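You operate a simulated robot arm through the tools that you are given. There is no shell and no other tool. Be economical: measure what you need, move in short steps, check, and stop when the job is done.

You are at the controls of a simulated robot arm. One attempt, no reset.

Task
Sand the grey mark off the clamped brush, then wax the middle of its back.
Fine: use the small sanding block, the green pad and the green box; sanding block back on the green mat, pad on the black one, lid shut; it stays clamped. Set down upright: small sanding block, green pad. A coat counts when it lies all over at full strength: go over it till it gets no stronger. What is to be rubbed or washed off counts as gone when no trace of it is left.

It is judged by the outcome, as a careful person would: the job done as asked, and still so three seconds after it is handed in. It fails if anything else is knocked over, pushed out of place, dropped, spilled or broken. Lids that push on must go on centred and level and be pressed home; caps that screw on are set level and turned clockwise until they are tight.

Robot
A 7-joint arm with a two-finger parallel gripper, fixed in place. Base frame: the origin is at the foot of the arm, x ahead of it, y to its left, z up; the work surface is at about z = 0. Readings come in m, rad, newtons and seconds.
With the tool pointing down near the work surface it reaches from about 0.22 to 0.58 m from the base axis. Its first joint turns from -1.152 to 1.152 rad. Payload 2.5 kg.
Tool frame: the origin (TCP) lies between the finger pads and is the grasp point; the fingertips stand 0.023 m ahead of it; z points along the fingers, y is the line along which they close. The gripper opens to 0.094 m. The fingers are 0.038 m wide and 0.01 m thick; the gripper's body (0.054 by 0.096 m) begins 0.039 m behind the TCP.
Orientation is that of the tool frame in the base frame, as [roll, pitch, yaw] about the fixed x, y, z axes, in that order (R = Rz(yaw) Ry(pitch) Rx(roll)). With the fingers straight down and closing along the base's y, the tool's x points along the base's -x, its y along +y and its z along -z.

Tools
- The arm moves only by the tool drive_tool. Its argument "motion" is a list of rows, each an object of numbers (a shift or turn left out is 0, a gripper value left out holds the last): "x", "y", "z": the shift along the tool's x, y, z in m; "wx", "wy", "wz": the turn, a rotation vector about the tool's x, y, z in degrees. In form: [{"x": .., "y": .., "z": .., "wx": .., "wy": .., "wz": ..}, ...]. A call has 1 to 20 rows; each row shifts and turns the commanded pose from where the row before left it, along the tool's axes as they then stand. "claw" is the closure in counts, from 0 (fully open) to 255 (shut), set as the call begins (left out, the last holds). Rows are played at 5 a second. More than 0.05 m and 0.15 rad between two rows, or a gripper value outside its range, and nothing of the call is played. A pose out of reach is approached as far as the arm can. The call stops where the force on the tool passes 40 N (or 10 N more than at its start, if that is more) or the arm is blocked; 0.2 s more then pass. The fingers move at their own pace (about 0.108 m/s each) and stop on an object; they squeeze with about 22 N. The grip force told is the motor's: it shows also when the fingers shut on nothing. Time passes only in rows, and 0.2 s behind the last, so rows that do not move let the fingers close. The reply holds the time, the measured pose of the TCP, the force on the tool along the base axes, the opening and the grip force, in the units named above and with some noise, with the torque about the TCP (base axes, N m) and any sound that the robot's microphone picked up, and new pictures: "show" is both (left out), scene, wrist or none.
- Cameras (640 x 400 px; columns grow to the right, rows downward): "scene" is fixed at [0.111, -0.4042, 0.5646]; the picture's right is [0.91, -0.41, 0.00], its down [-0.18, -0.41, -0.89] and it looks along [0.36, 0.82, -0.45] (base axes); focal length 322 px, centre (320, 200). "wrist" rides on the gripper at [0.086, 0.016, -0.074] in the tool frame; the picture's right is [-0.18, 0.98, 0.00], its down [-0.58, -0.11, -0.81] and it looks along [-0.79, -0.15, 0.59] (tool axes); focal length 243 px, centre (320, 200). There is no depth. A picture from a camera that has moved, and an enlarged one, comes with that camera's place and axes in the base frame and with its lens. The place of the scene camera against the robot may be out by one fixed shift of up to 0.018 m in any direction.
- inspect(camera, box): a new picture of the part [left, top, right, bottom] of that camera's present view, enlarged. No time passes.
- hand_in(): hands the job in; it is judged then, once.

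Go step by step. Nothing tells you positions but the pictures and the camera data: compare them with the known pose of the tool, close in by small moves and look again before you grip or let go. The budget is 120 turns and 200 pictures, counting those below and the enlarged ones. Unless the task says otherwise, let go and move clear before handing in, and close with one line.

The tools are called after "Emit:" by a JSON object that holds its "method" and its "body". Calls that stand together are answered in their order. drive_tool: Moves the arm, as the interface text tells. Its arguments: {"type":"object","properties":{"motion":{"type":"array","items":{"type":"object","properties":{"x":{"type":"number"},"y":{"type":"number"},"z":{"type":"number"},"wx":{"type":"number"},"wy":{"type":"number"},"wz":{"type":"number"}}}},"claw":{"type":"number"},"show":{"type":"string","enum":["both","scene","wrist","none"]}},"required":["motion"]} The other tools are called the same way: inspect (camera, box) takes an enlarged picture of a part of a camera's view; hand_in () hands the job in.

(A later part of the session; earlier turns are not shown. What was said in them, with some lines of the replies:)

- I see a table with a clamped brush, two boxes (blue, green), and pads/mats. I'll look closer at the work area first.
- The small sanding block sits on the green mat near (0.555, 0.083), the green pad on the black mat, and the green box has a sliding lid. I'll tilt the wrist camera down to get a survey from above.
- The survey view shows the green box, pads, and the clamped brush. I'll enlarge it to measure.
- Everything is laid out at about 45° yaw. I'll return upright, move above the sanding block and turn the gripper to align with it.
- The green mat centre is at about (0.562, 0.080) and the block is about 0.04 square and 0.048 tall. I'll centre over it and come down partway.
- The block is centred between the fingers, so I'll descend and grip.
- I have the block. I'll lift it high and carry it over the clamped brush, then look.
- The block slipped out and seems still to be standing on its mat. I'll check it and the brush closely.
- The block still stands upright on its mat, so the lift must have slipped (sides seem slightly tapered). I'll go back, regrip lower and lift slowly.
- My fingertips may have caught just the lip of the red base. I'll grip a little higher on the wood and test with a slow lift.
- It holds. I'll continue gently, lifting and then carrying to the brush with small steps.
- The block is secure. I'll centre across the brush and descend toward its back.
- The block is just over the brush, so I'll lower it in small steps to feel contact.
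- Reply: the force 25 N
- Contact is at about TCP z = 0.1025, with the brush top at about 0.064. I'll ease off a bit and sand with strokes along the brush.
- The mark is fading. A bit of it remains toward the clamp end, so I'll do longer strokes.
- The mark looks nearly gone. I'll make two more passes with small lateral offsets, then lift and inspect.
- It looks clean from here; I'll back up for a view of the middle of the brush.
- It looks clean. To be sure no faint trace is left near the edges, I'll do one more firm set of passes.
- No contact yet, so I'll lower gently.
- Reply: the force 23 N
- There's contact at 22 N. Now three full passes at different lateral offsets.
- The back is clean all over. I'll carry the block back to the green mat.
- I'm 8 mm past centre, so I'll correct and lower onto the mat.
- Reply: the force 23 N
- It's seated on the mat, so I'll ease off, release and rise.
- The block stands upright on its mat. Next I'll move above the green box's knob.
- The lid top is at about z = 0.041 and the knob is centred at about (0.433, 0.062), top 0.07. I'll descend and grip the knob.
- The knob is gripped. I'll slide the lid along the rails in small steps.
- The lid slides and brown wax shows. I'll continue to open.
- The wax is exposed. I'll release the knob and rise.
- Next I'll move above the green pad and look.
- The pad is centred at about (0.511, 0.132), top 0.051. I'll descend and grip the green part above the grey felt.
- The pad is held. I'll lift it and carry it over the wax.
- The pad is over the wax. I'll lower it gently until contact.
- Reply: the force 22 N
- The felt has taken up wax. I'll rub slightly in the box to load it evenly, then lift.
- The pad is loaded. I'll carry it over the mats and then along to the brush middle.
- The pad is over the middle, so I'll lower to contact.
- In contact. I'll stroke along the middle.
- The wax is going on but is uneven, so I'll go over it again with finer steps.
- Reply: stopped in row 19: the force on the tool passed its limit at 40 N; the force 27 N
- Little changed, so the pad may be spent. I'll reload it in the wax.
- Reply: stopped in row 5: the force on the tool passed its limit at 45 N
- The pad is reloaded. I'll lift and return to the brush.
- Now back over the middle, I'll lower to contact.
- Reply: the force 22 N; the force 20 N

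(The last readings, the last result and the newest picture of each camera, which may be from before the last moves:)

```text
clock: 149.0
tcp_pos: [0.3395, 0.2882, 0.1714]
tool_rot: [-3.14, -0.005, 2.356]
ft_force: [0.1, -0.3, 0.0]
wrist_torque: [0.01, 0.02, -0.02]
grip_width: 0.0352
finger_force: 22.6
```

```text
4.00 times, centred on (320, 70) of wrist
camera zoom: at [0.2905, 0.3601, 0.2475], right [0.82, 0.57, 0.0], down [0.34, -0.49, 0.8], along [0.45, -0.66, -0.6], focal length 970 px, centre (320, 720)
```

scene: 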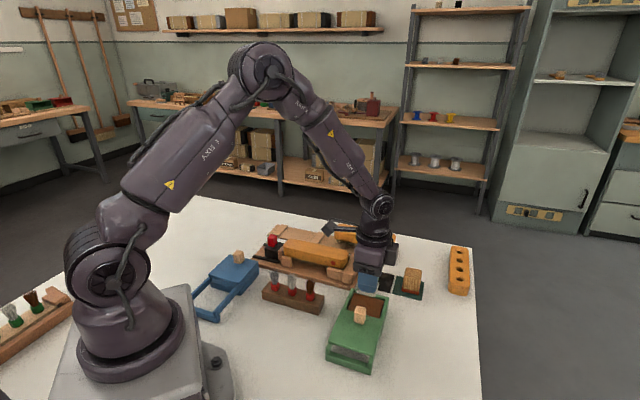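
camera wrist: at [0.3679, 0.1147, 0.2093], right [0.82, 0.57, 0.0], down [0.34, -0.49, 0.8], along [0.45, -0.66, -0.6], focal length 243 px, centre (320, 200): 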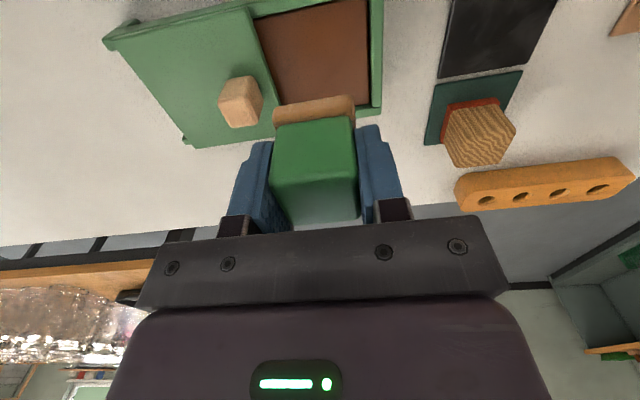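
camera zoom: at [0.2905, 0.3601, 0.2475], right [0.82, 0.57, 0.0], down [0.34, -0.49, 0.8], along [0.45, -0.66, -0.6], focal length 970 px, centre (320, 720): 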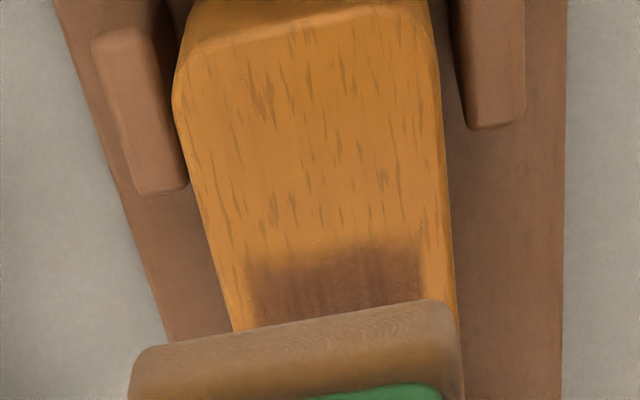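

The coat looks the same as before the last reload and pass, so it is at full strength. I'll return the pad to the black mat.

Emit:
{"method": "drive_tool", "body": {"motion": [{"x": -0.01}, {"x": -0.02}, {"x": -0.021}, {"x": -0.021}, {"x": -0.021}, {"x": -0.021}, {"x": -0.021}, {"x": -0.021}, {"x": -0.021}, {"x": -0.021}, {"x": -0.02, "y": 0.005}, {"x": -0.0133, "y": 0.0047}, {}], "show": "none"}}

Emit:
{"method": "drive_tool", "body": {"motion": [{"z": 0.012}, {"z": 0.018}, {"z": 0.018}, {"z": 0.018}, {"z": 0.018}, {"z": 0.018}, {"z": 0.01}, {}], "show": "wrist"}}

```text
clock: 151.8
tcp_pos: [0.5132, 0.1316, 0.1714]
tool_rot: [-3.141, -0.007, 2.358]
ft_force: [0.0, 0.1, 0.2]
wrist_torque: [-0.01, 0.01, -0.01]
grip_width: 0.0357
finger_force: 22.3
```

```text
clock: 153.6
tcp_pos: [0.5113, 0.1332, 0.0601]
tool_rot: [-3.139, -0.005, 2.359]
ft_force: [0.1, 0.4, -1.2]
wrist_torque: [0.01, -0.01, 0.0]
grip_width: 0.0355
finger_force: 22.1
camera wrist: at [0.462, 0.2046, 0.1346], right [0.82, 0.57, 0.0], down [0.34, -0.49, 0.8], along [0.45, -0.66, -0.6], focal length 243 px, centre (320, 200)
```

wrist: 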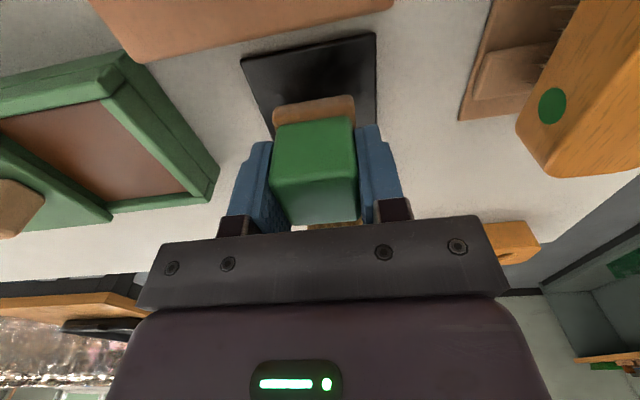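

The pad is over the mat centre, so I'll lower it.

Emit:
{"method": "drive_tool", "body": {"motion": [{"z": 0.01}, {"z": 0.007}, {"z": 0.003}, {"z": 0.001}, {}], "show": "none"}}

Emit:
{"method": "drive_tool", "body": {"motion": [{"z": 0.001}, {"z": 0.001}, {}], "show": "wrist"}}

```text
clock: 154.8
tcp_pos: [0.5118, 0.1325, 0.0386]
tool_rot: [3.141, -0.002, 2.358]
ft_force: [-3.0, -1.9, 11.7]
wrist_torque: [-0.15, 0.03, -0.04]
grip_width: 0.0353
finger_force: 22.1
```

```text
clock: 155.6
tcp_pos: [0.5116, 0.1331, 0.0396]
tool_rot: [3.14, -0.003, 2.358]
ft_force: [-11.5, -5.6, 37.7]
wrist_torque: [-0.16, 0.37, 0.05]
grip_width: 0.0356
finger_force: 22.1
camera wrist: at [0.4625, 0.2039, 0.1137], right [0.82, 0.57, 0.0], down [0.34, -0.49, 0.8], along [0.46, -0.66, -0.59], focal length 243 px, centre (320, 200)
```

wrist: 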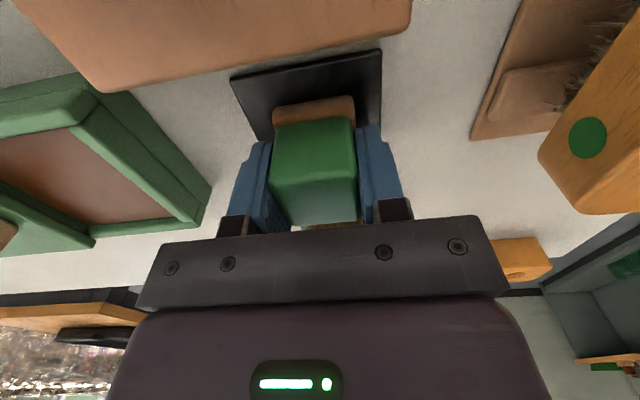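

It's seated firmly. I'll ease off, release and rise.

Emit:
{"method": "drive_tool", "body": {"motion": [{"z": -0.0025}, {}], "show": "none"}}

Emit:
{"method": "drive_tool", "body": {"motion": [{}, {}, {}, {"z": -0.01}, {"z": -0.03}, {"z": -0.04}, {"z": -0.04}, {}], "claw": 0}}

Emit:
{"method": "inspect", "body": {"camera": "wrist", "box": [220, 0, 420, 150]}}

```text
clock: 156.2
tcp_pos: [0.5121, 0.1323, 0.0385]
tool_rot: [3.139, -0.003, 2.353]
ft_force: [6.6, -1.4, 17.0]
wrist_torque: [-0.06, -0.23, 0.0]
grip_width: 0.0355
finger_force: 21.6
```

```text
clock: 158.0
tcp_pos: [0.5108, 0.1323, 0.1611]
tool_rot: [-3.14, -0.005, 2.358]
ft_force: [0.2, 0.3, 0.1]
wrist_torque: [0.0, 0.0, 0.02]
grip_width: 0.0939
finger_force: 0.1
camera wrist: at [0.4605, 0.2033, 0.2357], right [0.82, 0.57, 0.0], down [0.34, -0.49, 0.8], along [0.45, -0.66, -0.6], focal length 243 px, centre (320, 200)
```

scene: 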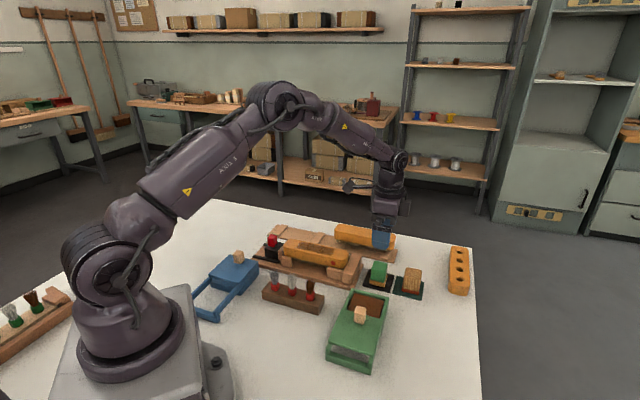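
wrist: 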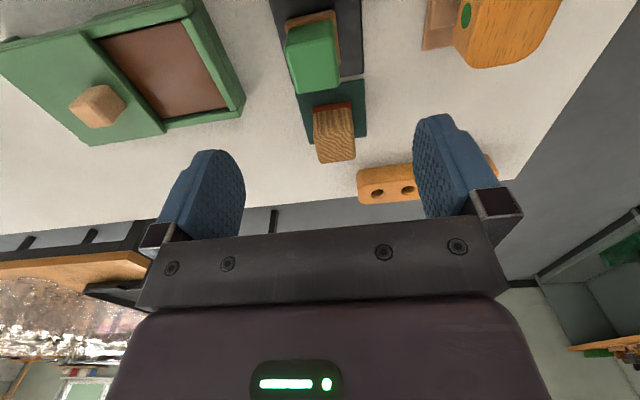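

```text
2.67 times, centred on (320, 75) of wrist
camera zoom: at [0.4605, 0.2033, 0.2357], right [0.82, 0.57, 0.0], down [0.34, -0.49, 0.8], along [0.45, -0.66, -0.6], focal length 647 px, centre (320, 533)
```

zoom: 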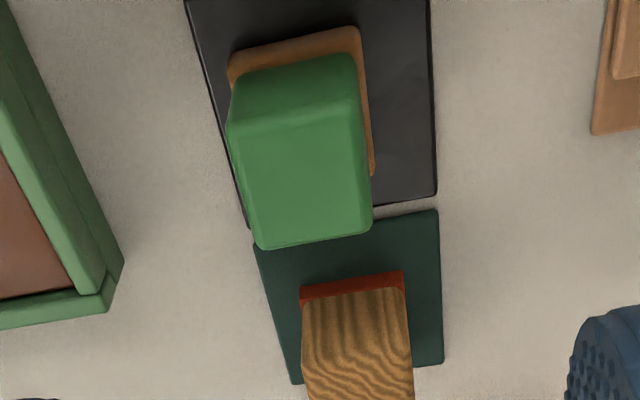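

The pad seems slightly off-centre on the mat. I'll look closer.

Emit:
{"method": "inspect", "body": {"camera": "scene", "box": [350, 250, 430, 300]}}

```text
8.00 times, centred on (390, 275) of scene
camera zoom: at [0.111, -0.4042, 0.5646], right [0.91, -0.41, 0.0], down [-0.18, -0.41, -0.89], along [0.36, 0.82, -0.45], focal length 2574 px, centre (-240, -400)
```

zoom: 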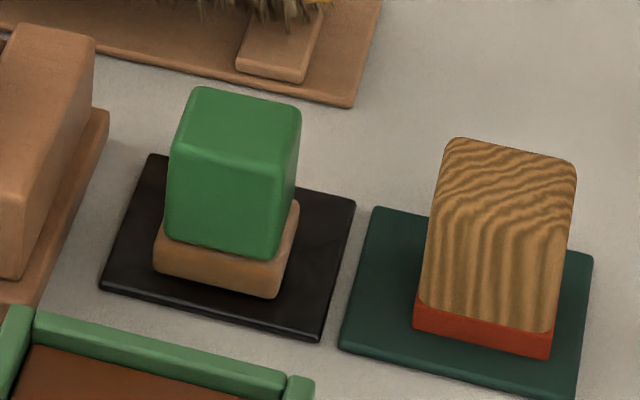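

The pad is upright and fully on its mat. Before closing the lid I'll check the coat with an unobstructed view.

Emit:
{"method": "drive_tool", "body": {"motion": [{"z": -0.04}, {"x": 0.048}, {"x": 0.048}, {"x": 0.048}, {"x": 0.048}, {"x": 0.04}, {}], "show": "wrist"}}

Emit:
{"method": "inspect", "body": {"camera": "wrist", "box": [240, 50, 400, 150]}}

Emit:
{"method": "inspect", "body": {"camera": "scene", "box": [285, 235, 345, 272]}}

```text
clock: 159.6
tcp_pos: [0.3488, 0.2965, 0.1976]
tool_rot: [-3.14, -0.006, 2.354]
ft_force: [0.4, 0.0, 0.2]
wrist_torque: [-0.01, 0.02, 0.02]
grip_width: 0.0941
finger_force: 0.1
camera wrist: at [0.2984, 0.3675, 0.2731], right [0.82, 0.57, 0.0], down [0.34, -0.49, 0.8], along [0.45, -0.66, -0.6], focal length 243 px, centre (320, 200)
```

wrist: 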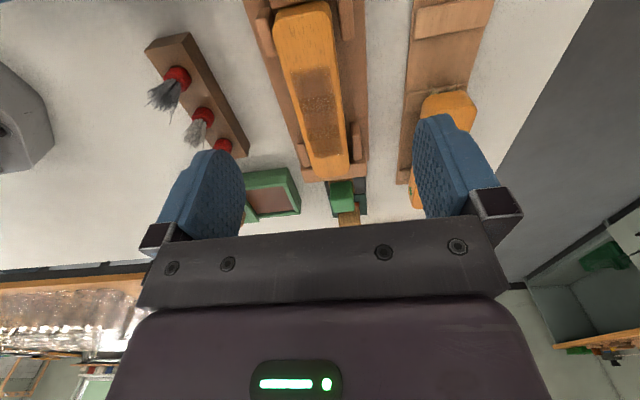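

```text
4.00 times, centred on (320, 100) of wrist
camera zoom: at [0.2984, 0.3675, 0.2731], right [0.82, 0.57, 0.0], down [0.34, -0.49, 0.8], along [0.45, -0.66, -0.6], focal length 970 px, centre (320, 600)
```

zoom: 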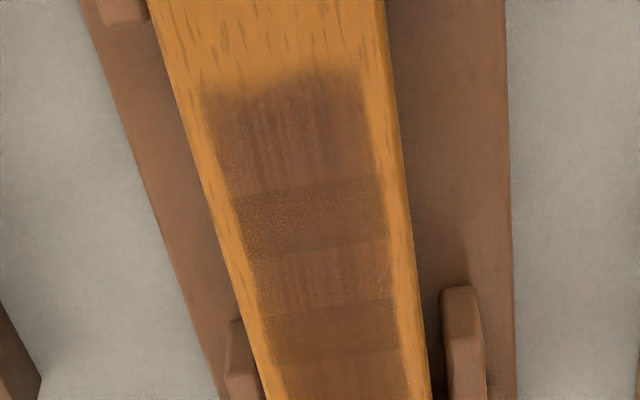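

```text
10.67 times, centred on (315, 254) of scene
camera zoom: at [0.111, -0.4042, 0.5646], right [0.91, -0.41, 0.0], down [-0.18, -0.41, -0.89], along [0.36, 0.82, -0.45], focal length 3431 px, centre (373, -371)
```

zoom: 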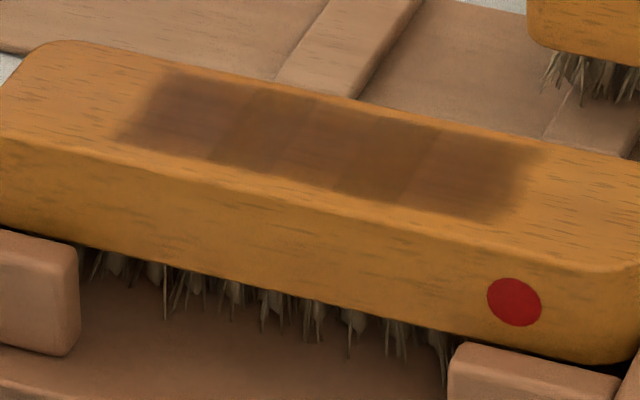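

The coat is even across the middle at full depth. The stripes are just symmetric overlaps. Next I'll shut the lid, moving above its knob.

Emit:
{"method": "drive_tool", "body": {"motion": [{"x": -0.0452}, {"x": -0.0452}, {"x": -0.0452}, {"x": -0.0452}, {"x": -0.0451}, {"y": -0.0459}, {"y": -0.0459}, {"y": -0.0459}, {"y": -0.0458}, {"z": 0.04}, {}], "show": "wrist"}}

Emit:
{"method": "inspect", "body": {"camera": "wrist", "box": [180, 0, 420, 180]}}

```text
clock: 162.0
tcp_pos: [0.3774, 0.0062, 0.1599]
tool_rot: [-3.14, -0.006, 2.357]
ft_force: [-0.3, -0.4, 0.8]
wrist_torque: [-0.01, -0.03, 0.0]
grip_width: 0.094
finger_force: 0.1
camera wrist: at [0.328, 0.0776, 0.2339], right [0.82, 0.57, 0.0], down [0.34, -0.49, 0.8], along [0.45, -0.66, -0.6], focal length 243 px, centre (320, 200)
```

wrist: 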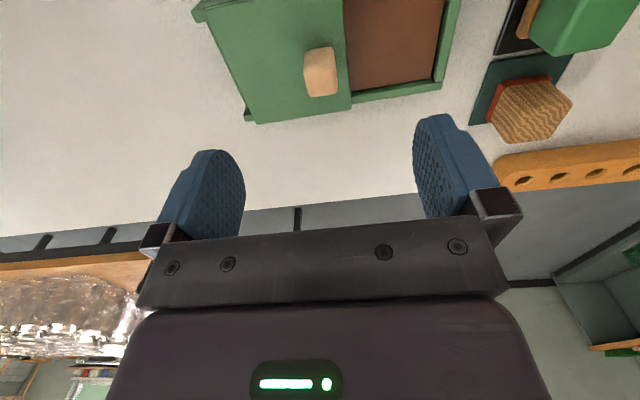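

```text
2.22 times, centred on (300, 90) of wrist
camera zoom: at [0.328, 0.0776, 0.2339], right [0.82, 0.57, 0.0], down [0.34, -0.49, 0.8], along [0.45, -0.66, -0.6], focal length 539 px, centre (364, 444)
```

zoom: 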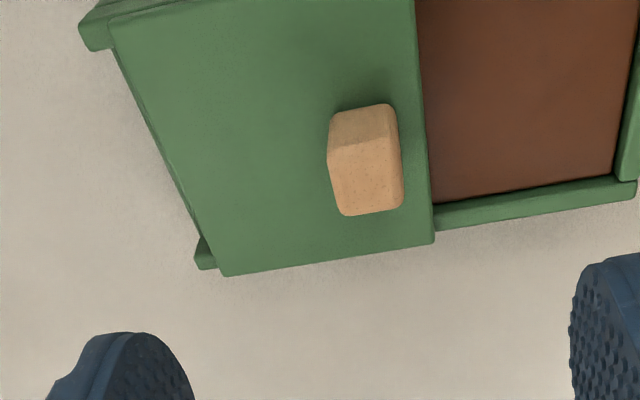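

The knob is in the same relative place as at the first grip. I'll descend, grip, and slide the lid shut.

Emit:
{"method": "drive_tool", "body": {"motion": [{"x": -0.001, "y": 0.0005, "z": 0.032}, {"z": 0.035}, {"z": 0.0245}, {}], "show": "wrist"}}

Emit:
{"method": "drive_tool", "body": {"motion": [{}, {}, {}, {}], "claw": 255, "show": "none"}}

Emit:
{"method": "drive_tool", "body": {"motion": [{"y": 0.005}, {"y": 0.008}, {"y": 0.008}, {"y": 0.008}, {"y": 0.008}, {"y": 0.008}, {"y": 0.008}, {"y": 0.008}, {"y": 0.006}, {}], "show": "wrist"}}

```text
clock: 163.0
tcp_pos: [0.377, 0.007, 0.0662]
tool_rot: [-3.14, -0.005, 2.357]
ft_force: [-0.6, -0.1, 0.0]
wrist_torque: [-0.01, 0.03, 0.02]
grip_width: 0.094
finger_force: 0.0
camera wrist: at [0.3272, 0.0777, 0.1414], right [0.82, 0.57, 0.0], down [0.34, -0.49, 0.8], along [0.45, -0.66, -0.6], focal length 243 px, centre (320, 200)
```

wrist: 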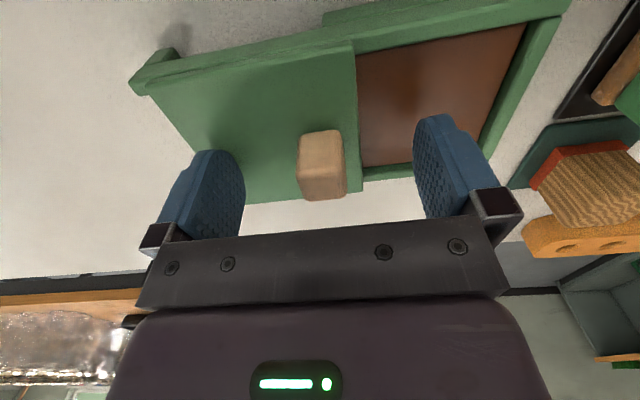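

```text
clock: 164.0
tcp_pos: [0.3773, 0.0058, 0.0661]
tool_rot: [-3.141, -0.004, 2.356]
ft_force: [0.7, -0.8, -3.6]
wrist_torque: [-0.03, -0.13, -0.05]
grip_width: 0.0213
finger_force: 44.8
```

```text
clock: 166.2
tcp_pos: [0.4255, 0.0544, 0.0668]
tool_rot: [-3.139, -0.006, 2.356]
ft_force: [0.0, -2.0, -32.7]
wrist_torque: [0.46, 0.23, -0.05]
grip_width: 0.0217
finger_force: 45.2
camera wrist: at [0.3756, 0.1259, 0.1419], right [0.83, 0.56, -0.01], down [0.34, -0.49, 0.8], along [0.45, -0.66, -0.6], focal length 243 px, centre (320, 200)
```

wrist: 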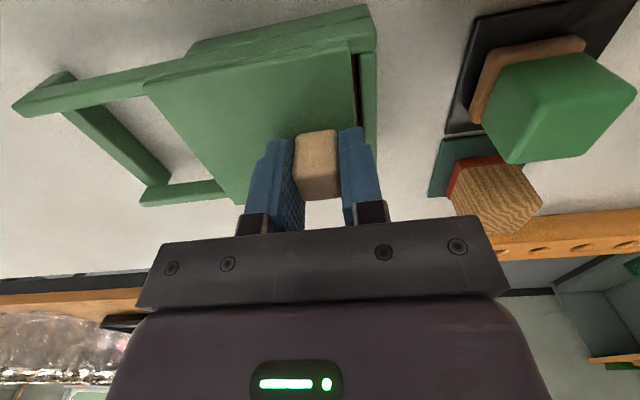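

Nearly shut. The tool is pulling up a little, so I'll relax downward and push the last part.

Emit:
{"method": "drive_tool", "body": {"motion": [{"z": 0.0012}, {}], "show": "none"}}

Emit:
{"method": "drive_tool", "body": {"motion": [{"y": 0.004}, {"y": 0.004}, {"y": 0.002}, {"y": 0.001}, {}], "show": "wrist"}}

```text
clock: 166.8
tcp_pos: [0.4266, 0.0553, 0.0671]
tool_rot: [3.14, -0.004, 2.358]
ft_force: [-2.5, 3.0, -11.8]
wrist_torque: [0.52, 0.63, -0.2]
grip_width: 0.0217
finger_force: 44.9
```

```text
clock: 168.0
tcp_pos: [0.432, 0.063, 0.0652]
tool_rot: [-3.138, -0.006, 2.358]
ft_force: [-27.8, 1.1, 28.0]
wrist_torque: [-0.43, -0.44, -0.06]
grip_width: 0.0214
finger_force: 45.0
camera wrist: at [0.3838, 0.1341, 0.142], right [0.82, 0.57, 0.0], down [0.34, -0.49, 0.8], along [0.45, -0.66, -0.6], focal length 243 px, centre (320, 200)
```

wrist: 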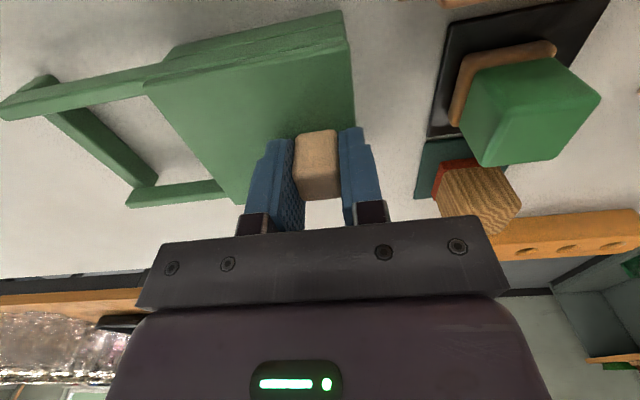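

The lid is against its stop and matches the starting position. I'll relax, release and move clear.

Emit:
{"method": "drive_tool", "body": {"motion": [{"y": -0.001, "z": -0.0008}, {}], "show": "none"}}

Emit:
{"method": "drive_tool", "body": {"motion": [{}, {}, {"z": -0.01}, {"z": -0.04}, {"z": -0.045}, {"z": -0.045}, {}], "claw": 140}}

Emit:
{"method": "inspect", "body": {"camera": "scene", "box": [310, 250, 430, 350]}}

Emit:
{"method": "inspect", "body": {"camera": "wrist", "box": [150, 0, 550, 180]}}

```text
clock: 168.6
tcp_pos: [0.4331, 0.0622, 0.0666]
tool_rot: [-3.141, -0.009, 2.356]
ft_force: [-9.7, 3.5, 13.8]
wrist_torque: [0.87, 0.94, 0.01]
grip_width: 0.0216
finger_force: 44.8
```

```text
clock: 170.2
tcp_pos: [0.4327, 0.06, 0.2059]
tool_rot: [-3.139, -0.006, 2.359]
ft_force: [-0.7, -1.0, 0.7]
wrist_torque: [0.02, -0.01, 0.0]
grip_width: 0.0423
finger_force: 0.1
camera wrist: at [0.3832, 0.1314, 0.2811], right [0.82, 0.57, 0.0], down [0.34, -0.49, 0.8], along [0.45, -0.66, -0.6], focal length 243 px, centre (320, 200)
```

scene: 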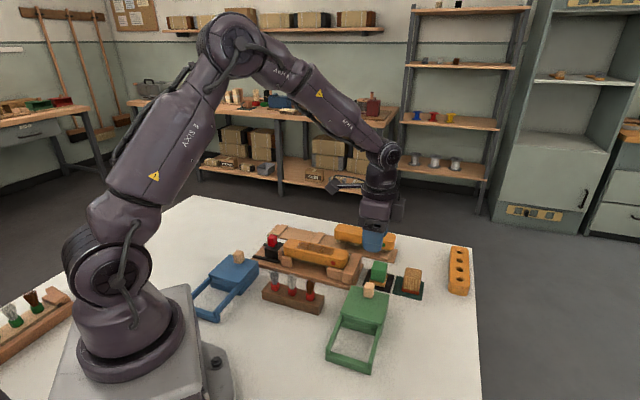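
wrist: 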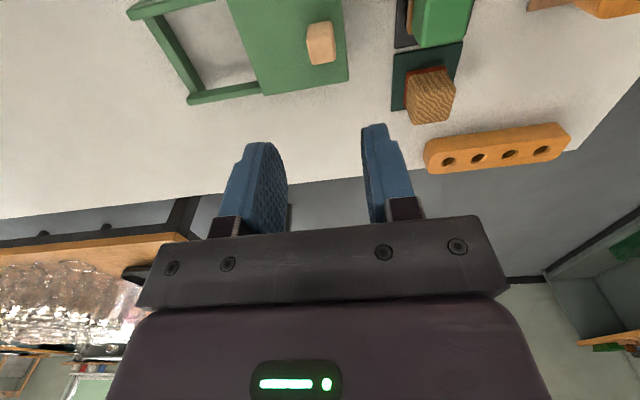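

```text
4.00 times, centred on (370, 300) of scene
camera zoom: at [0.111, -0.4042, 0.5646], right [0.91, -0.41, 0.0], down [-0.18, -0.41, -0.89], along [0.36, 0.82, -0.45], focal length 1287 px, centre (120, -200)
```

zoom: 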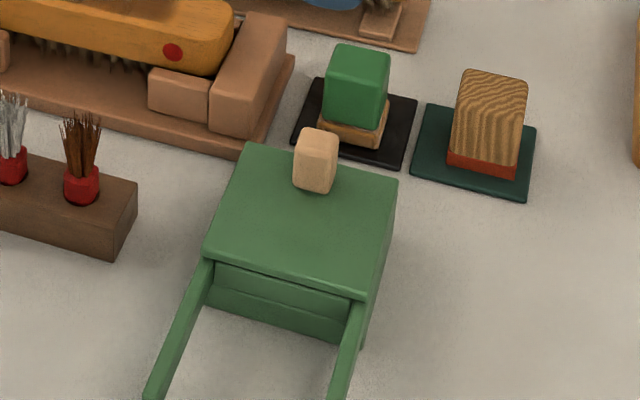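

```text
1.60 times, centred on (350, 90) of wrist
camera zoom: at [0.3832, 0.1314, 0.2811], right [0.82, 0.57, 0.0], down [0.34, -0.49, 0.8], along [0.45, -0.66, -0.6], focal length 388 px, centre (272, 376)
```

zoom: 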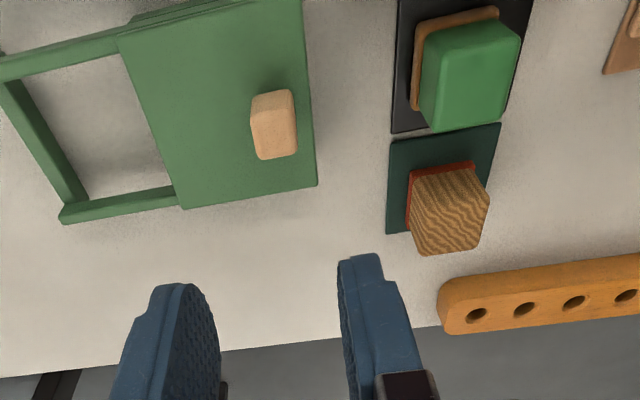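

Everything checks out: the lid is shut, the sanding block and pad are upright on their mats, the mark is gone and the coat is on. I'm handing it in.

Emit:
{"method": "hand_in", "body": {}}

```text
The job is handed in.
```

I sanded the grey mark off the clamped brush until no trace showed, and waxed the middle of its back until another loaded pass made it no darker. The sanding block stands on the green mat and the green pad on the black mat, a few millimetres off centre. The green box's lid is shut, and the brush is still clamped.
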